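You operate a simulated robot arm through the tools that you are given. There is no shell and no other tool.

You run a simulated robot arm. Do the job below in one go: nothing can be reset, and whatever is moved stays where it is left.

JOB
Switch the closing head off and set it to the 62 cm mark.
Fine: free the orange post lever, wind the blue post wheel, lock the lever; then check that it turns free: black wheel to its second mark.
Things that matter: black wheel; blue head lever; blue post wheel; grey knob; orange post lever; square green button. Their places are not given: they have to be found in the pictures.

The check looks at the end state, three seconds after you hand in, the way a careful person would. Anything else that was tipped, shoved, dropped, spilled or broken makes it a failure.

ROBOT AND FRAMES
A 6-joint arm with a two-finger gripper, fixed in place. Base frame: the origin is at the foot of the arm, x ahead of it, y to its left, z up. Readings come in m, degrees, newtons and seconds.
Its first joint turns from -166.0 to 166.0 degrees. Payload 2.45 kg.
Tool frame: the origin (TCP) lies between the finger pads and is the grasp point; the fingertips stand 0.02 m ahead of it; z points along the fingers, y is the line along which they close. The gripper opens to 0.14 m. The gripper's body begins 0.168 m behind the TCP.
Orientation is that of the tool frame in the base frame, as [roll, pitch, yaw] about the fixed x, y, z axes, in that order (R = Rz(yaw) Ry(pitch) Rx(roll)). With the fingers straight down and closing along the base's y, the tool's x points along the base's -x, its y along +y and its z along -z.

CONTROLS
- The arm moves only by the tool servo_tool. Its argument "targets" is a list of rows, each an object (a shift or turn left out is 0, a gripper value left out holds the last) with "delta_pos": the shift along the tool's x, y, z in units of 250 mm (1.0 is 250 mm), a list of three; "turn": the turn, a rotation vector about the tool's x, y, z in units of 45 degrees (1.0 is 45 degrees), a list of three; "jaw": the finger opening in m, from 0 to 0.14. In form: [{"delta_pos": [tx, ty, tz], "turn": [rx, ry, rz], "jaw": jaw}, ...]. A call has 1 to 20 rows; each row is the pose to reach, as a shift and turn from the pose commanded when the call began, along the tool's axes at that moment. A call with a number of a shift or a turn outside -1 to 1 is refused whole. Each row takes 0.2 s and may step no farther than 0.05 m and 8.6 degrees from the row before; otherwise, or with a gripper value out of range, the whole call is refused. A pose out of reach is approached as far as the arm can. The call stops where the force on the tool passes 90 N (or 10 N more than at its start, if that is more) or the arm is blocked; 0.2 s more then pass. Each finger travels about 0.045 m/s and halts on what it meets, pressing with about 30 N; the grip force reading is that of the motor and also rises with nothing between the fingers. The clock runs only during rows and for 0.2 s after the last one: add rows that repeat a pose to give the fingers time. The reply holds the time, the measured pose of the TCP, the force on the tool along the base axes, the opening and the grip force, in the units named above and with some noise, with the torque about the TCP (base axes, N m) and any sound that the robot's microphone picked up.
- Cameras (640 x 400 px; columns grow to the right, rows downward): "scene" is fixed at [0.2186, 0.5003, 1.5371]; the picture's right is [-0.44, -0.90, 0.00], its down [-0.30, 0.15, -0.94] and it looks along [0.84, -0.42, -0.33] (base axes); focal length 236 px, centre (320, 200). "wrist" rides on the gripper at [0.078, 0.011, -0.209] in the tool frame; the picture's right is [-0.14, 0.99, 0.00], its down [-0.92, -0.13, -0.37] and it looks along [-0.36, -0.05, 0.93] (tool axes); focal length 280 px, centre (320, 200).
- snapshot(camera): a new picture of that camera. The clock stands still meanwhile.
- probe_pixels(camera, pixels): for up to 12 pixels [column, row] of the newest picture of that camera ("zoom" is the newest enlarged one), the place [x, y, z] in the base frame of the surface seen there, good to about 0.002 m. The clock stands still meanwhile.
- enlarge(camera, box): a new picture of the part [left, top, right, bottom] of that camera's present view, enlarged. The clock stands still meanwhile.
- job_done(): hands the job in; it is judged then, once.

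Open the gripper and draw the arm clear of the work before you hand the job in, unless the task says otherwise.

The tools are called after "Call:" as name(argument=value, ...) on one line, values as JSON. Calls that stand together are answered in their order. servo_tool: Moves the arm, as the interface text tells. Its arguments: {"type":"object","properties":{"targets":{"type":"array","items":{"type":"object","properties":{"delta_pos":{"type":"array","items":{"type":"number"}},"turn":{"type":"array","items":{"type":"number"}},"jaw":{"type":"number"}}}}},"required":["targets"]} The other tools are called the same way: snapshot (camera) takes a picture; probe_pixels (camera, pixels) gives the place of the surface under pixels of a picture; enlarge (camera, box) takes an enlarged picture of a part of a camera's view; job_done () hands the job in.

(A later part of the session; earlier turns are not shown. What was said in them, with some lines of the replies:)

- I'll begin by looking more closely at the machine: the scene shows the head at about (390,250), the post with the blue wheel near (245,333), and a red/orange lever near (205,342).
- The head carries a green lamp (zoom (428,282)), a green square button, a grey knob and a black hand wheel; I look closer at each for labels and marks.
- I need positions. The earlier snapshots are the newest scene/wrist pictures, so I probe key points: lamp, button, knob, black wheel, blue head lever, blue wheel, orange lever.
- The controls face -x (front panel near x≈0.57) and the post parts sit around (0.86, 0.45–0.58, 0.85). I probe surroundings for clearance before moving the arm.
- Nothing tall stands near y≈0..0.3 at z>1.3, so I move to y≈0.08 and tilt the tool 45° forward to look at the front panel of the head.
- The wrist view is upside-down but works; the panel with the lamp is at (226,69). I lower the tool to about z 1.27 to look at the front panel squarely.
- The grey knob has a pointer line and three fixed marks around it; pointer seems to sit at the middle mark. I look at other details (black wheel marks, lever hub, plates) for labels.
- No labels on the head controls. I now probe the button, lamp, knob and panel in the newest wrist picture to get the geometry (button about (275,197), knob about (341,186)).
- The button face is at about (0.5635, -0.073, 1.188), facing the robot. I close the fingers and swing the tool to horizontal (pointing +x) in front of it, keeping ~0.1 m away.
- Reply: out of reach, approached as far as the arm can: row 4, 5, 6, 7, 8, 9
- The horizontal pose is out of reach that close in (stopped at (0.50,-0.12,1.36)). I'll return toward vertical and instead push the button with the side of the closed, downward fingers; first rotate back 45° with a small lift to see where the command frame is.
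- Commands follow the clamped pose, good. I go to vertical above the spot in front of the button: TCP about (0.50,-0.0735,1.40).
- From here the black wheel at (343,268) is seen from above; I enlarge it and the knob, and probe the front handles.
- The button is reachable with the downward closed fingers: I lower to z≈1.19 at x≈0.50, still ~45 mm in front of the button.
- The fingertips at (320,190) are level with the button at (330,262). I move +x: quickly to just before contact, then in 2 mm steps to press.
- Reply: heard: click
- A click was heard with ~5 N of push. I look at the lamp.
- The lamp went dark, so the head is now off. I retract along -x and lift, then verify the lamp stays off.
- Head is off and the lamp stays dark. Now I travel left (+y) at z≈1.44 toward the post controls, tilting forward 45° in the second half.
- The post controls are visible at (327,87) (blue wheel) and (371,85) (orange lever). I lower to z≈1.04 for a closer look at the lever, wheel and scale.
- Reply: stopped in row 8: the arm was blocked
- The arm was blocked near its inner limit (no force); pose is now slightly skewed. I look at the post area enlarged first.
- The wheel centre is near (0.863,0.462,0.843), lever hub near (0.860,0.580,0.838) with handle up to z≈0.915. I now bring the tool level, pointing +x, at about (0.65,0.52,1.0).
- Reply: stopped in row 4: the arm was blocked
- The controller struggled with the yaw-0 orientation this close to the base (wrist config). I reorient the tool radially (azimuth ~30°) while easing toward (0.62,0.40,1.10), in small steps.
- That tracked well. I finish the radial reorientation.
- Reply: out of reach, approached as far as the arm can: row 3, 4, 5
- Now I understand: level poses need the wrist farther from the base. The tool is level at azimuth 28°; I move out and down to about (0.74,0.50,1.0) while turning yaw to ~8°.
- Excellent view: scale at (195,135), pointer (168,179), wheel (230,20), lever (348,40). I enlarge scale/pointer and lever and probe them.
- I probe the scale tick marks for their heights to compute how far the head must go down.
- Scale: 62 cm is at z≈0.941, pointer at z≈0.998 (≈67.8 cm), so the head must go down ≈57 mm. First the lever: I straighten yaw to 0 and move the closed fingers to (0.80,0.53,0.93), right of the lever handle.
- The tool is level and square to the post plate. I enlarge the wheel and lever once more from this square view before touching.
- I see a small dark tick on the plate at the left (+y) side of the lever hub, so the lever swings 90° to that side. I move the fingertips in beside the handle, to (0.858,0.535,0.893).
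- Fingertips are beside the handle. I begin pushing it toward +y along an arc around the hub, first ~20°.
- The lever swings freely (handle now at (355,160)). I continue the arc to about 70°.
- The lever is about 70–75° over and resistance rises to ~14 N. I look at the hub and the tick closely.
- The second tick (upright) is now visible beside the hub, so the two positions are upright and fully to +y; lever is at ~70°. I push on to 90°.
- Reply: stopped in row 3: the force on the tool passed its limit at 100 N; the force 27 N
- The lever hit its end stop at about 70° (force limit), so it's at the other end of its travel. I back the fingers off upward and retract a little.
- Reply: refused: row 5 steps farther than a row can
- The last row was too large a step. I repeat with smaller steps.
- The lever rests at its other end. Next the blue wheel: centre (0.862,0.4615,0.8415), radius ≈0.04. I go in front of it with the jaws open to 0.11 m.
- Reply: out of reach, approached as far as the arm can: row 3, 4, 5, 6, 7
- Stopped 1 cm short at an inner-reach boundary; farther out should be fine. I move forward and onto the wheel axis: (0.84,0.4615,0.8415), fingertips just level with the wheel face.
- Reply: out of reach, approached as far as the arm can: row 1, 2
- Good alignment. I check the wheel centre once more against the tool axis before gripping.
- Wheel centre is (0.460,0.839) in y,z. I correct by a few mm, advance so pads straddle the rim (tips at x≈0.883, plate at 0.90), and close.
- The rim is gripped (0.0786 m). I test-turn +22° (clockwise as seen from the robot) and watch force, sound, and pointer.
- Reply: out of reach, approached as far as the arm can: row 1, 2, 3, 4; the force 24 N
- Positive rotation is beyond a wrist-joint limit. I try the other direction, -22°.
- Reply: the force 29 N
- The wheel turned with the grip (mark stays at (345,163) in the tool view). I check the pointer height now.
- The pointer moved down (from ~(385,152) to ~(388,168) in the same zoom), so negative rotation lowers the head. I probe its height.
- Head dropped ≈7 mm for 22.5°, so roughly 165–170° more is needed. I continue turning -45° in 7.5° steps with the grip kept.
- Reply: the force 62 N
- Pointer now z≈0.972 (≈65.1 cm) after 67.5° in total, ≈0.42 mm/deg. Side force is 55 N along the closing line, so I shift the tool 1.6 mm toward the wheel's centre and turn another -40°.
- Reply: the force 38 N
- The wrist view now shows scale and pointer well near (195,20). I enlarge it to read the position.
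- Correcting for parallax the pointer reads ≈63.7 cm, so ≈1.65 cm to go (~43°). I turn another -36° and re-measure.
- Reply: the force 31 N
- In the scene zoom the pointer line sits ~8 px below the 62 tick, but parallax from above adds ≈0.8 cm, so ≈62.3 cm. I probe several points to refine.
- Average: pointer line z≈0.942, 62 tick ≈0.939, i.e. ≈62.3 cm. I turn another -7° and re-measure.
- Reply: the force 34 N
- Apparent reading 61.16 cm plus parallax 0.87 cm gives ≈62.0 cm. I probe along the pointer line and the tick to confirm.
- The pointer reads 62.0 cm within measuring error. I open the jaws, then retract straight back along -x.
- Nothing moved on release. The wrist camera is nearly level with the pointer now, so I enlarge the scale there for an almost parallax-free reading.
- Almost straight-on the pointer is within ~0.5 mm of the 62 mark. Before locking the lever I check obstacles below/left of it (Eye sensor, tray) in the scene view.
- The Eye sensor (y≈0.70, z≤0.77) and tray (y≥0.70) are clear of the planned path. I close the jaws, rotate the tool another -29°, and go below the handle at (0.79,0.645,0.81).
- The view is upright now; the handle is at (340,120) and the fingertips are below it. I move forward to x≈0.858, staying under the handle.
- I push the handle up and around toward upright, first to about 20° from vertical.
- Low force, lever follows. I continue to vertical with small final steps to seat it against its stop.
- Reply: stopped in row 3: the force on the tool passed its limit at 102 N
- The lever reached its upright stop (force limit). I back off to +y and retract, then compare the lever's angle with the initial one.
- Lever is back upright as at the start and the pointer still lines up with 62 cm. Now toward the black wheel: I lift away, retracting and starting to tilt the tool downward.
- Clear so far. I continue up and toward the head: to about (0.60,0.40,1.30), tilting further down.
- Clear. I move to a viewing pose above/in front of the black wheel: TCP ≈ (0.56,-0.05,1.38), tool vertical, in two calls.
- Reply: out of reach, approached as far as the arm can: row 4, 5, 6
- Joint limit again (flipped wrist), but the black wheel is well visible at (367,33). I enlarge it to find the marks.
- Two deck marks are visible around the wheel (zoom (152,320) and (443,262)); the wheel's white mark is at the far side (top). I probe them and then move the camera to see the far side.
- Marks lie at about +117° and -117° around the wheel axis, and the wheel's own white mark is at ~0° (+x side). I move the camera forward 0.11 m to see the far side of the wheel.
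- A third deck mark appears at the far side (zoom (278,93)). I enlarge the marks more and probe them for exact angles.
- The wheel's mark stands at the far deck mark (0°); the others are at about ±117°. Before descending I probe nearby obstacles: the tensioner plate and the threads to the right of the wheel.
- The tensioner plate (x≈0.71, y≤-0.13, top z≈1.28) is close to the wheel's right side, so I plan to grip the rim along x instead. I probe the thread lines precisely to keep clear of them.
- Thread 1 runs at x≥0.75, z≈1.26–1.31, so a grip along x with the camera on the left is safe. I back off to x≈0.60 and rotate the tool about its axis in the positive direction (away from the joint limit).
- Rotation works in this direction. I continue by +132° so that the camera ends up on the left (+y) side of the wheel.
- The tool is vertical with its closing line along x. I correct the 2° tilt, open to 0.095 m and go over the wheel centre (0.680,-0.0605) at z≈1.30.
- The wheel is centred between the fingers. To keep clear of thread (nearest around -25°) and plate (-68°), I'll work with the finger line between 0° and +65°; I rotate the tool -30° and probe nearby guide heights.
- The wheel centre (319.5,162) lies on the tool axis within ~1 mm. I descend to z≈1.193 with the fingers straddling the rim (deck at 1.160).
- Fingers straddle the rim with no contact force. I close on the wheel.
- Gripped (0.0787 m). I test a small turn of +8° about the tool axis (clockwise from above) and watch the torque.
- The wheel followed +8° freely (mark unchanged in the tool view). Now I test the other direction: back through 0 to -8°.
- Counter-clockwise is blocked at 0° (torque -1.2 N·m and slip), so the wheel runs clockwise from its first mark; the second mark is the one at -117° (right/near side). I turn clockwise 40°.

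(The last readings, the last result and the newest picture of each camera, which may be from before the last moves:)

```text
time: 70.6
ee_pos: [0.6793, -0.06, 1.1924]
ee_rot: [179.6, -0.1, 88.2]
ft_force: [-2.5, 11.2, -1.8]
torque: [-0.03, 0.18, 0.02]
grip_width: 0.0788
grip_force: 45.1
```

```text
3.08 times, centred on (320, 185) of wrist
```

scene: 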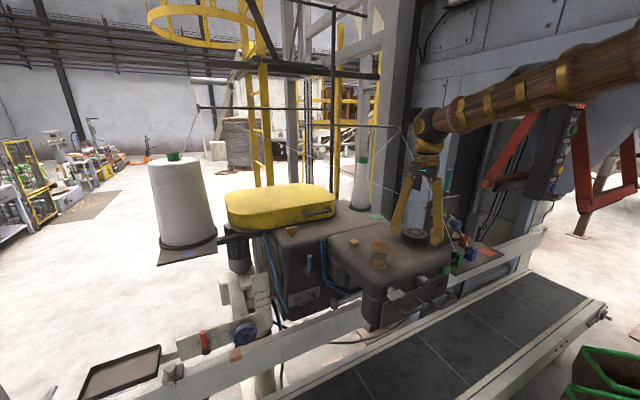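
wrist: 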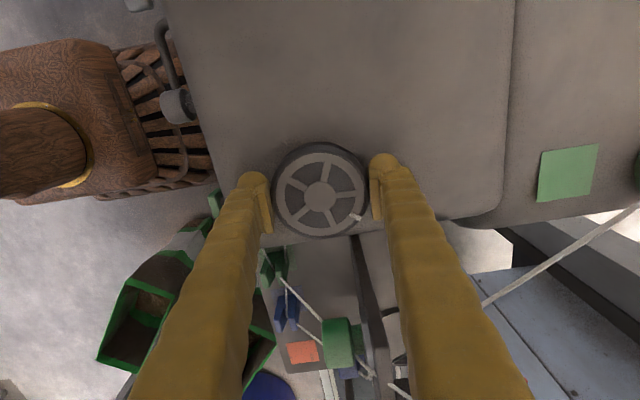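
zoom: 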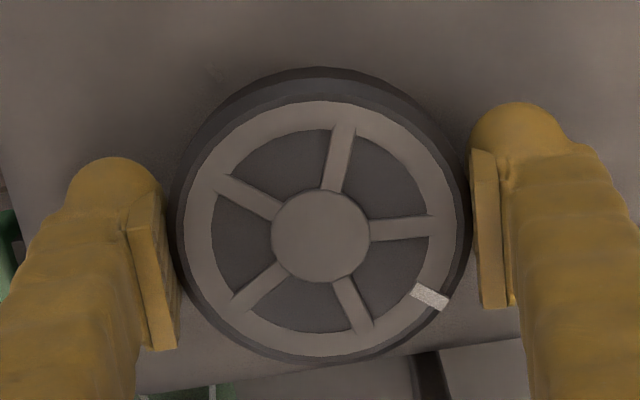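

Wheel is at about -40° now. I release, lift 40 mm, and rotate the open gripper back 57° for the next stroke.

Call:
servo_tool(targets=[{"jaw": 0.095}, {"jaw": 0.095}, {"jaw": 0.095}, {"delta_pos": [0, 0, -0.08], "jaw": 0.095}, {"delta_pos": [0, 0, -0.16], "jaw": 0.095}])

Call:
servo_tool(targets=[{"turn": [0, 0, -0.167]}, {"turn": [0, 0, -0.333]}, {"turn": [0, 0, -0.5]}, {"turn": [0, 0, -0.667]}, {"turn": [0, 0, -0.833]}, {"turn": [0, 0, -1.0]}])

Call:
servo_tool(targets=[{"turn": [0, 0, -0.14]}, {"turn": [0, 0, -0.27]}])

Call:
snapshot(camera="wrist")

Call:
enlarge(camera="scene", box=[370, 120, 510, 260])

```text
time: 71.8
ee_pos: [0.6822, -0.0582, 1.2346]
ee_rot: [179.7, -0.1, 88.3]
ft_force: [-0.3, 0.8, -0.2]
torque: [0.05, -0.01, 0.01]
grip_width: 0.0952
grip_force: 0.1
```

```text
time: 73.2
ee_pos: [0.6803, -0.0596, 1.2333]
ee_rot: [179.8, 0.2, 133.4]
ft_force: [1.0, 0.3, 0.0]
torque: [-0.01, 0.0, 0.03]
grip_width: 0.0951
grip_force: 0.0
```

```text
time: 73.8
ee_pos: [0.6789, -0.0603, 1.2335]
ee_rot: [179.8, 0.2, 145.6]
ft_force: [0.0, 0.0, -0.2]
torque: [0.03, -0.04, -0.04]
grip_width: 0.0951
grip_force: 0.1
```

```text
taken
```

wrist: 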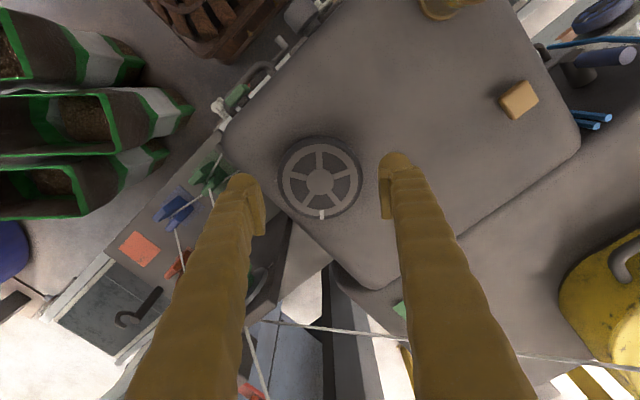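

```text
2.86 times, centred on (440, 190) of scene
```

zoom: 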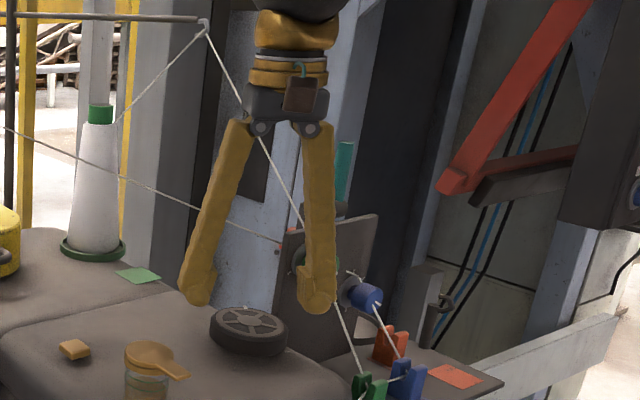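

Finger line is at ≈55°, wheel mark at ≈-42°. I lower, grip, and turn clockwise 60°.

Call:
servo_tool(targets=[{"delta_pos": [0, 0, 0.08]}, {"delta_pos": [0, 0, 0.14]}, {"delta_pos": [0, 0, 0.162]}, {"delta_pos": [0, 0, 0.162], "jaw": 0.068}, {"delta_pos": [0, 0, 0.162], "jaw": 0.068}, {"delta_pos": [0, 0, 0.162], "jaw": 0.068}, {"delta_pos": [0, 0, 0.162], "jaw": 0.068}])

Call:
servo_tool(targets=[{"turn": [0, 0, 0.148]}, {"turn": [0, 0, 0.296]}, {"turn": [0, 0, 0.444]}, {"turn": [0, 0, 0.593]}, {"turn": [0, 0, 0.741]}, {"turn": [0, 0, 0.889]}])

Call:
snapshot(camera="wrist")

```text
time: 75.4
ee_pos: [0.6794, -0.0611, 1.1931]
ee_rot: [179.8, 0.2, 145.4]
ft_force: [-2.8, -2.2, 1.3]
torque: [0.04, -0.05, -0.02]
grip_width: 0.0788
grip_force: 45.5
```

```text
time: 76.8
ee_pos: [0.6805, -0.0611, 1.1935]
ee_rot: [179.8, 0.0, 105.3]
ft_force: [-13.2, -5.9, -3.0]
torque: [0.0, -0.16, 0.03]
grip_width: 0.0786
grip_force: 45.0
```

```text
taken
```

wrist: 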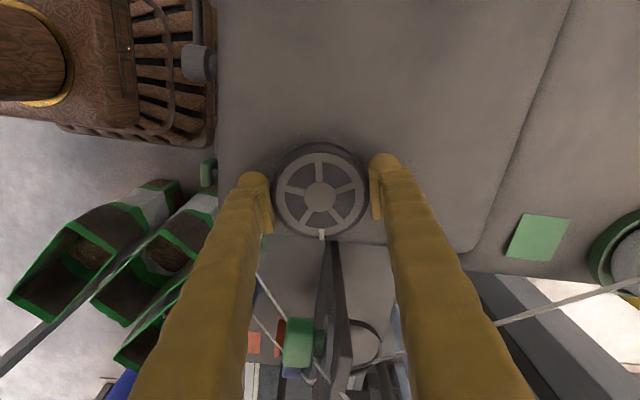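

Wheel mark is at about -82°. I turn 17° more, then release, lift, and rotate back 40° for the last stroke.

Call:
servo_tool(targets=[{"turn": [0, 0, 0.13]}, {"turn": [0, 0, 0.26]}, {"turn": [0, 0, 0.38]}])

Call:
servo_tool(targets=[{"jaw": 0.095}, {"jaw": 0.095}, {"jaw": 0.095}, {"delta_pos": [0, 0, -0.08], "jaw": 0.095}, {"delta_pos": [0, 0, -0.16], "jaw": 0.095}])

Call:
servo_tool(targets=[{"turn": [0, 0, -0.167]}, {"turn": [0, 0, -0.333]}, {"turn": [0, 0, -0.5]}, {"turn": [0, 0, -0.667]}, {"turn": [0, 0, -0.833]}, {"turn": [0, 0, -1.0]}])

Call:
snapshot(camera="wrist")

Call:
enlarge(camera="wrist", box=[250, 120, 390, 250])

```text
time: 77.6
ee_pos: [0.6791, -0.0603, 1.1927]
ee_rot: [179.7, -0.1, 88.2]
ft_force: [-3.2, 3.9, -2.3]
torque: [0.15, 0.34, 0.01]
grip_width: 0.0787
grip_force: 44.9
```

```text
time: 78.8
ee_pos: [0.681, -0.0612, 1.2325]
ee_rot: [179.8, 0.0, 88.4]
ft_force: [0.4, -0.1, 0.2]
torque: [0.0, 0.03, 0.0]
grip_width: 0.0952
grip_force: 0.0
```

```text
time: 80.2
ee_pos: [0.6798, -0.061, 1.2321]
ee_rot: [179.7, 0.2, 133.4]
ft_force: [0.1, 0.3, -0.6]
torque: [0.01, 0.01, -0.01]
grip_width: 0.095
grip_force: 0.1
```

```text
taken
```

wrist: 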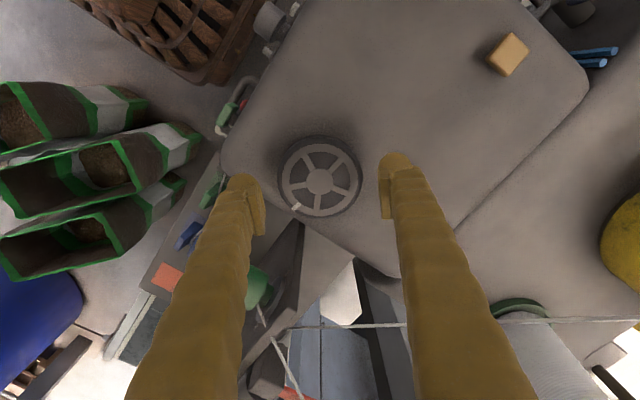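

```text
3.08 times, centred on (320, 185) of wrist
```

zoom: 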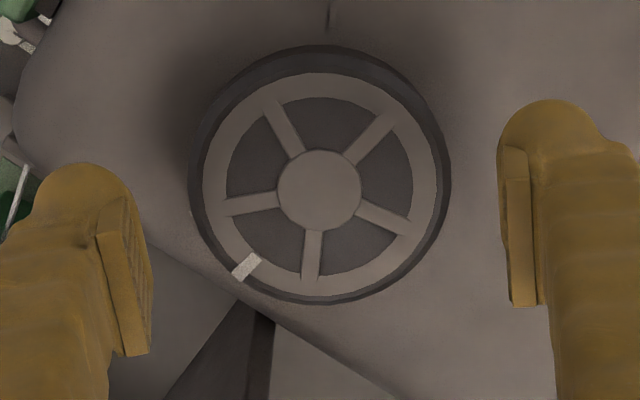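

I measure the wheel mark's angle from probes.

Call:
probe_pixels(camera="zoom", pixels=[[240, 271], [252, 260], [246, 266], [319, 190], [328, 14], [330, 25]])

```text
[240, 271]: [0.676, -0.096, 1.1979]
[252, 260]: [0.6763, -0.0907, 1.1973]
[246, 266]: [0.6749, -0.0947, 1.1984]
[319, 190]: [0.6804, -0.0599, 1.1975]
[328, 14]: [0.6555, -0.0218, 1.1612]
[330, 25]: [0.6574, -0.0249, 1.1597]
```

Wheel mark at ≈-97.5°; second deck mark at ≈-119.5°, so ≈22° remain. I lower, grip and turn 22°.

Call:
servo_tool(targets=[{"delta_pos": [0, 0, 0.08]}, {"delta_pos": [0, 0, 0.14]}, {"delta_pos": [0, 0, 0.158]}, {"delta_pos": [0, 0, 0.158], "jaw": 0.068}, {"delta_pos": [0, 0, 0.158], "jaw": 0.068}, {"delta_pos": [0, 0, 0.158], "jaw": 0.068}, {"delta_pos": [0, 0, 0.158], "jaw": 0.068}])

Call:
servo_tool(targets=[{"turn": [0, 0, 0.125]}, {"turn": [0, 0, 0.25]}, {"turn": [0, 0, 0.375]}, {"turn": [0, 0, 0.49]}, {"turn": [0, 0, 0.49]}])

Call:
servo_tool(targets=[{"jaw": 0.095}, {"jaw": 0.095}, {"jaw": 0.095}, {"delta_pos": [0, 0, -0.08], "jaw": 0.095}, {"delta_pos": [0, 0, -0.2], "jaw": 0.095}, {"delta_pos": [0, 0, -0.36], "jaw": 0.095}, {"delta_pos": [0, 0, -0.5], "jaw": 0.095}])

Call:
snapshot(camera="wrist")

Call:
enlarge(camera="wrist", box=[250, 90, 390, 220])

```text
time: 81.8
ee_pos: [0.6809, -0.0595, 1.1929]
ee_rot: [179.8, 0.2, 133.4]
ft_force: [-19.5, -17.3, 1.6]
torque: [-0.3, 0.24, 0.01]
grip_width: 0.0787
grip_force: 44.8
```

```text
time: 83.0
ee_pos: [0.6797, -0.0606, 1.1938]
ee_rot: [179.7, 0.1, 111.2]
ft_force: [-8.5, -30.2, -1.0]
torque: [-0.46, -0.07, -0.01]
grip_width: 0.0787
grip_force: 45.1
```

```text
time: 84.6
ee_pos: [0.6799, -0.0659, 1.3169]
ee_rot: [179.7, 0.1, 111.3]
ft_force: [0.2, -0.1, -0.9]
torque: [-0.01, 0.03, 0.01]
grip_width: 0.0953
grip_force: 0.0
```

```text
taken
```

wrist: 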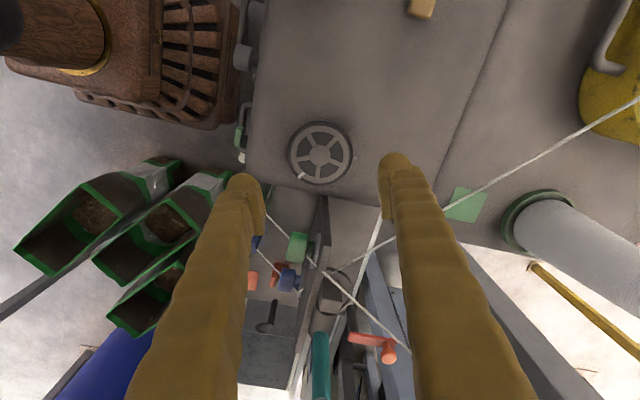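

```text
3.08 times, centred on (320, 155) of wrist
```

zoom: 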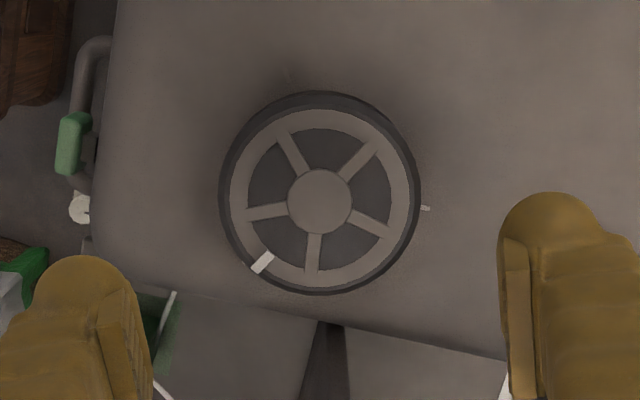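

I probe the wheel mark (zoom (262,261)) and hub to compute its angle.

Call:
probe_pixels(camera="zoom", pixels=[[257, 266], [262, 261], [268, 255], [319, 202], [425, 208], [290, 80], [251, 262], [313, 290]])

Call:
enlarge(camera="scene", box=[390, 215, 440, 250])

```text
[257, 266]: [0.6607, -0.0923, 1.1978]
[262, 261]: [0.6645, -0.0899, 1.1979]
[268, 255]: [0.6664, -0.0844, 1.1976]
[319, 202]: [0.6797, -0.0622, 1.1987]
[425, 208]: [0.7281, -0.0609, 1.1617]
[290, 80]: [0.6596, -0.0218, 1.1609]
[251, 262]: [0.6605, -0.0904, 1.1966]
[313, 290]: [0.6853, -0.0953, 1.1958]
```

```text
11.43 times, centred on (415, 232) of scene
```

zoom: 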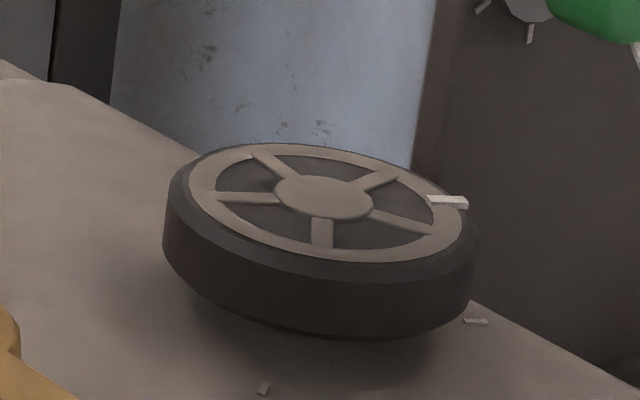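

The wheel mark is at -120°, matching the deck's second mark (-119°). I withdraw along the reverse of the way in, to (0.60,0.03,1.40), and check everything.

Call:
servo_tool(targets=[{"delta_pos": [0.118, -0.037, -0.08]}, {"delta_pos": [0.235, -0.074, -0.16]}, {"delta_pos": [0.353, -0.111, -0.24]}, {"delta_pos": [0.47, -0.148, -0.32]}])

Call:
snapshot(camera="wrist")

Call:
snapshot(camera="scene")

Call:
enlarge(camera="scene", box=[340, 200, 500, 320])

Call:
enlarge(camera="scene", box=[180, 265, 285, 355])

```text
time: 85.6
ee_pos: [0.6012, 0.0319, 1.397]
ee_rot: [179.8, 0.1, 111.2]
ft_force: [0.3, 0.4, -0.2]
torque: [0.0, 0.0, 0.02]
grip_width: 0.095
grip_force: 0.1
```

```text
taken
```

wrist: 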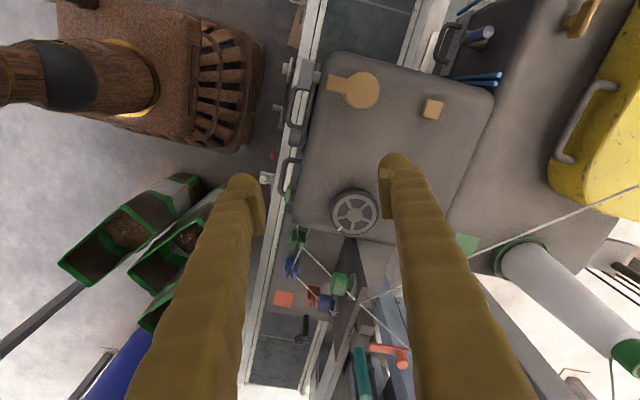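

```text
taken
```

scene: 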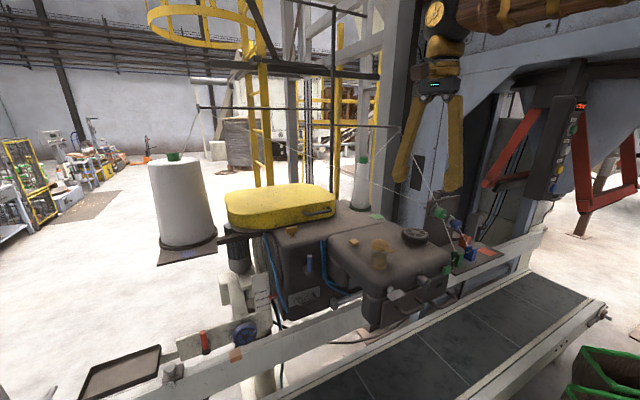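

```text
3.33 times, centred on (420, 260) of scene
```

zoom: 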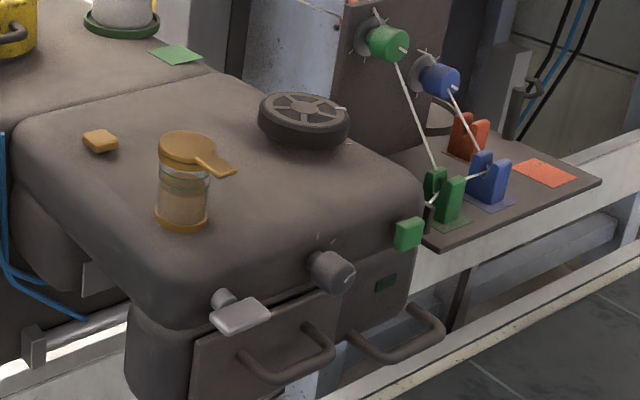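

```text
4.44 times, centred on (232, 310) of scene
```

zoom: 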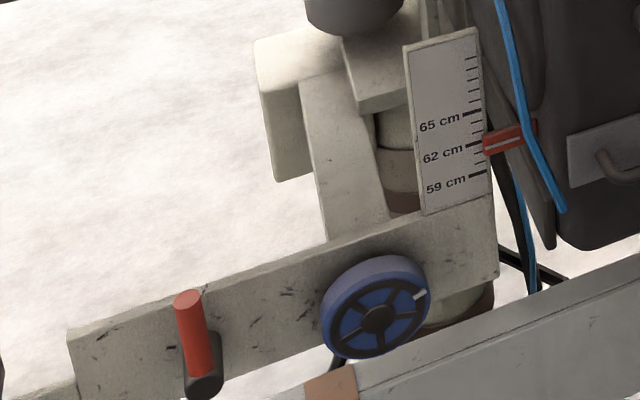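

Lamp is dark, lever upright. I compare the pointer with the same zoom as before and view the black wheel's mark against the deck mark.

Call:
enlarge(camera="scene", box=[245, 275, 285, 305])

Call:
probe_pixels(camera="zoom", pixels=[[390, 311], [410, 304], [430, 297], [450, 291], [470, 285], [480, 281], [330, 303], [345, 298], [360, 294], [325, 213], [345, 206], [360, 201]])

Call:
enlarge(camera="wrist", box=[315, 175, 395, 245])

Call:
probe_pixels(camera="zoom", pixels=[[200, 290], [212, 284], [225, 277], [325, 208], [445, 205], [270, 60]])

```text
13.33 times, centred on (265, 290) of scene
```

zoom: 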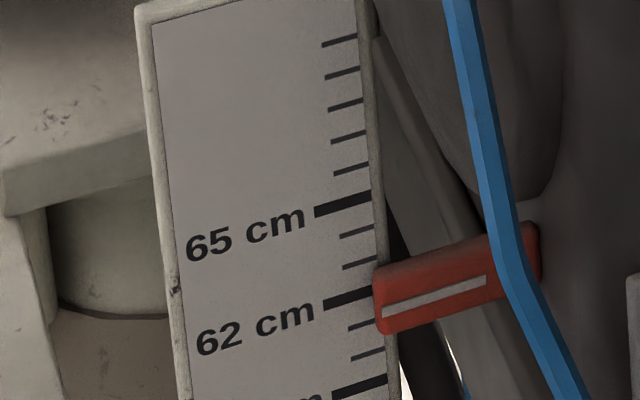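

```text
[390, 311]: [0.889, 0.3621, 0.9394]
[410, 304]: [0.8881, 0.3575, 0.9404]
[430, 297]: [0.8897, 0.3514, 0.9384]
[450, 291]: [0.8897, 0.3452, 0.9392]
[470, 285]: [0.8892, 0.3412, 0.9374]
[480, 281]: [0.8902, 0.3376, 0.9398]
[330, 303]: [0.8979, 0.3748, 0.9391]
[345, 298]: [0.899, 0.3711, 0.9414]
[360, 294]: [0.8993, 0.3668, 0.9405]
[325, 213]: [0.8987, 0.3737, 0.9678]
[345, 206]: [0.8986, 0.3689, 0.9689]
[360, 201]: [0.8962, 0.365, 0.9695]
```

```text
5.71 times, centred on (355, 210) of wrist
```

zoom: 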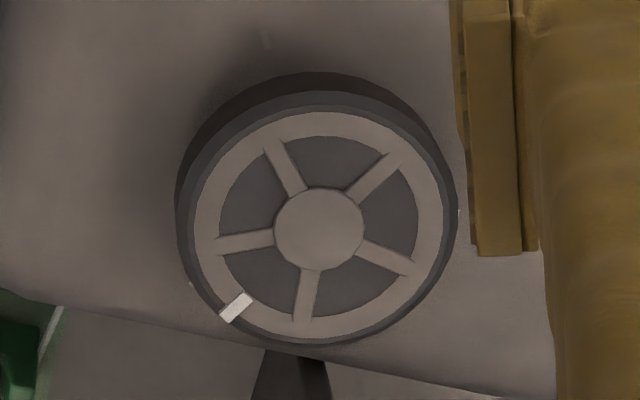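

```text
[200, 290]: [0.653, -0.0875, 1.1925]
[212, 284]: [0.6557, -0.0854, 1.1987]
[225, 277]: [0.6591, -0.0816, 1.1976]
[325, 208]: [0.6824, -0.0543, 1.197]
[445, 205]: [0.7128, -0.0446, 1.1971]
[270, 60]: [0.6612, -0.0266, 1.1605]
```

I probe the wheel's mark at zoom (236,307) and the deck mark peeking out at (191,285).

Call:
enlarge(camera="wrist", box=[315, 175, 395, 245])

Call:
probe_pixels(camera="zoom", pixels=[[228, 314], [236, 307], [244, 299], [320, 229], [191, 286], [190, 283], [265, 40], [459, 212]])

```text
5.71 times, centred on (355, 210) of wrist
```

zoom: 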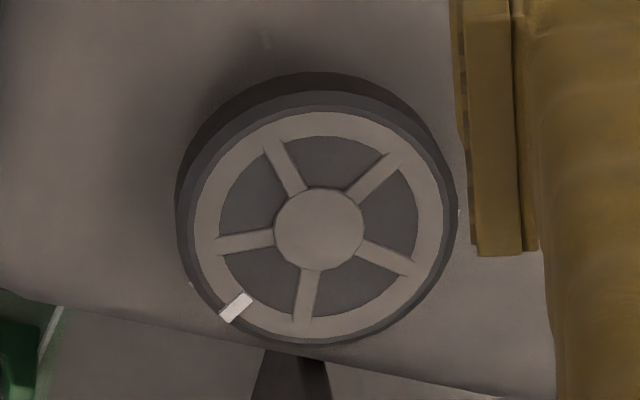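

```text
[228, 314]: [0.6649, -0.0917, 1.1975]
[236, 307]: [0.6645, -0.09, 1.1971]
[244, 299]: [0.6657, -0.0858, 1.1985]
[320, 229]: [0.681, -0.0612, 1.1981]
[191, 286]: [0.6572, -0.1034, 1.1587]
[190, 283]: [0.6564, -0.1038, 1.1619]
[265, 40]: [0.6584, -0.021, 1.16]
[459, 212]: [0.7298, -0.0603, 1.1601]
```

Wheel mark (-118°) and deck mark (-118.6°) agree. Pointer still reads 62. I open the gripper fully and draw the arm back and up, clear of the machine.

Call:
servo_tool(targets=[{"delta_pos": [0.14, -0.031, -0.064], "jaw": 0.14}, {"delta_pos": [0.282, -0.062, -0.128], "jaw": 0.14}, {"delta_pos": [0.422, -0.094, -0.192], "jaw": 0.14}, {"delta_pos": [0.563, -0.125, -0.256], "jaw": 0.14}, {"delta_pos": [0.704, -0.156, -0.32], "jaw": 0.14}, {"delta_pos": [0.704, -0.156, -0.32], "jaw": 0.14}])

Call:
snapshot(camera="scene")

Call:
snapshot(camera="wrist")

Call:
enlarge(camera="scene", box=[395, 235, 465, 295])

Call:
enlarge(camera="scene", box=[190, 265, 345, 365])

```text
time: 87.0
ee_pos: [0.5014, 0.1834, 1.4779]
ee_rot: [179.7, 0.2, 111.2]
ft_force: [1.1, -0.6, -0.3]
torque: [0.01, 0.01, 0.03]
grip_width: 0.1401
grip_force: 0.0
```

```text
taken
```

scene: 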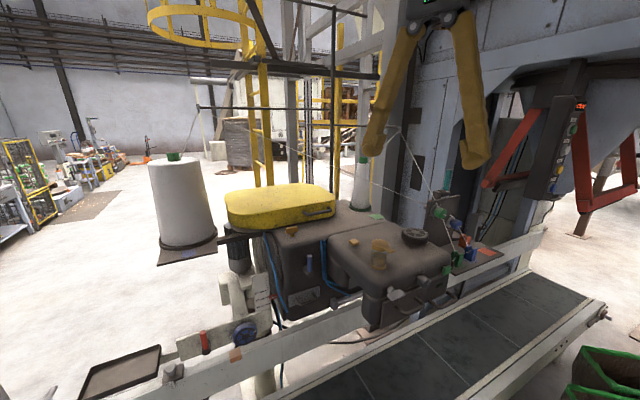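

```text
taken
```

wrist: 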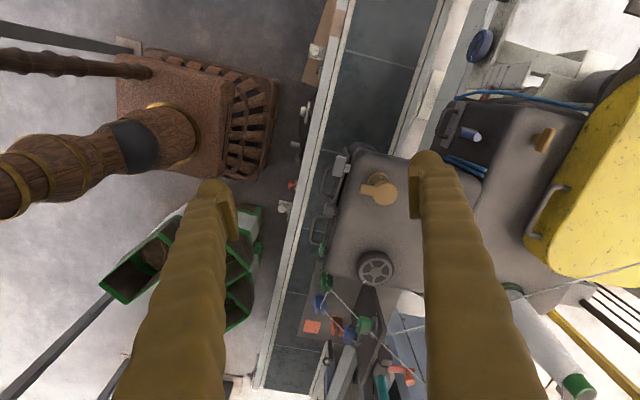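

```text
6.67 times, centred on (430, 265) of scene
```

zoom: 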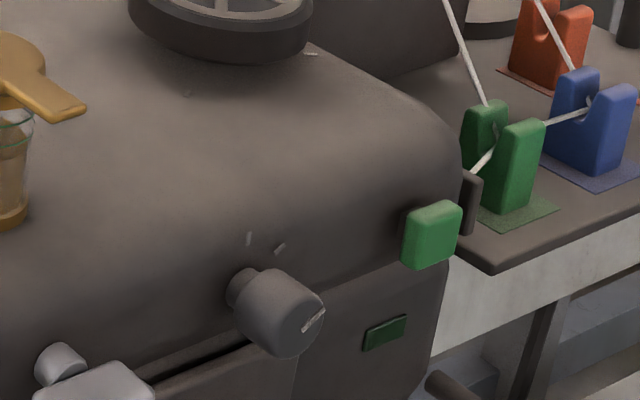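

```text
4.00 times, centred on (268, 315) of scene
```

zoom: 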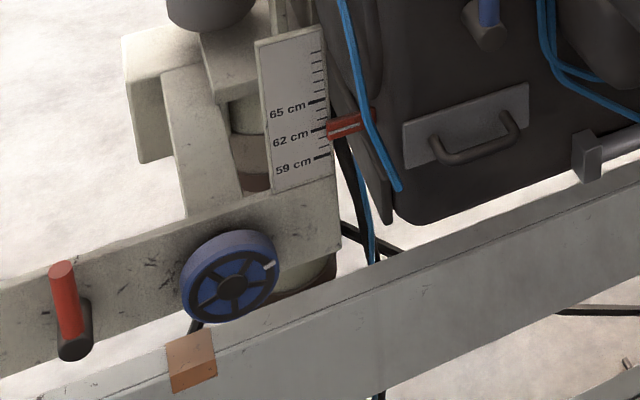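

All is as required: lamp dark, pointer on 62 cm, orange lever upright (locked), black wheel on its second mark, other controls untouched, gripper open and arm clear. I hand in the job.

Call:
job_done()

```text
The job is handed in.
```

The closing head is switched off and set to the 62 cm mark, and the job is handed in. I don't have the check's verdict.

- **Switch-off:** I pressed the square green button. It clicked and the lamp went dark, and it stayed dark to the end.
- **Height:** I freed the orange post lever and wound the blue post wheel until the pointer reached 62 cm. My last readings put it within about 1 mm of the mark.
- **Lock:** The orange lever is pushed back upright against its stop, as it was at the start.
- **Free-turn check:** The black wheel would not go counter-clockwise past its first mark, so I turned it clockwise to the next one. It turned freely and lines up with that mark to within about 1 to 2 degrees. The marks carry no numbers; I took this one as the second because it is the first one reached in the only direction the wheel turns.

I did not touch the blue head lever or the grey knob. The gripper is open and the arm is drawn back. I saw nothing tipped or shifted in the last pictures, apart from the head moving down with what stands on it.
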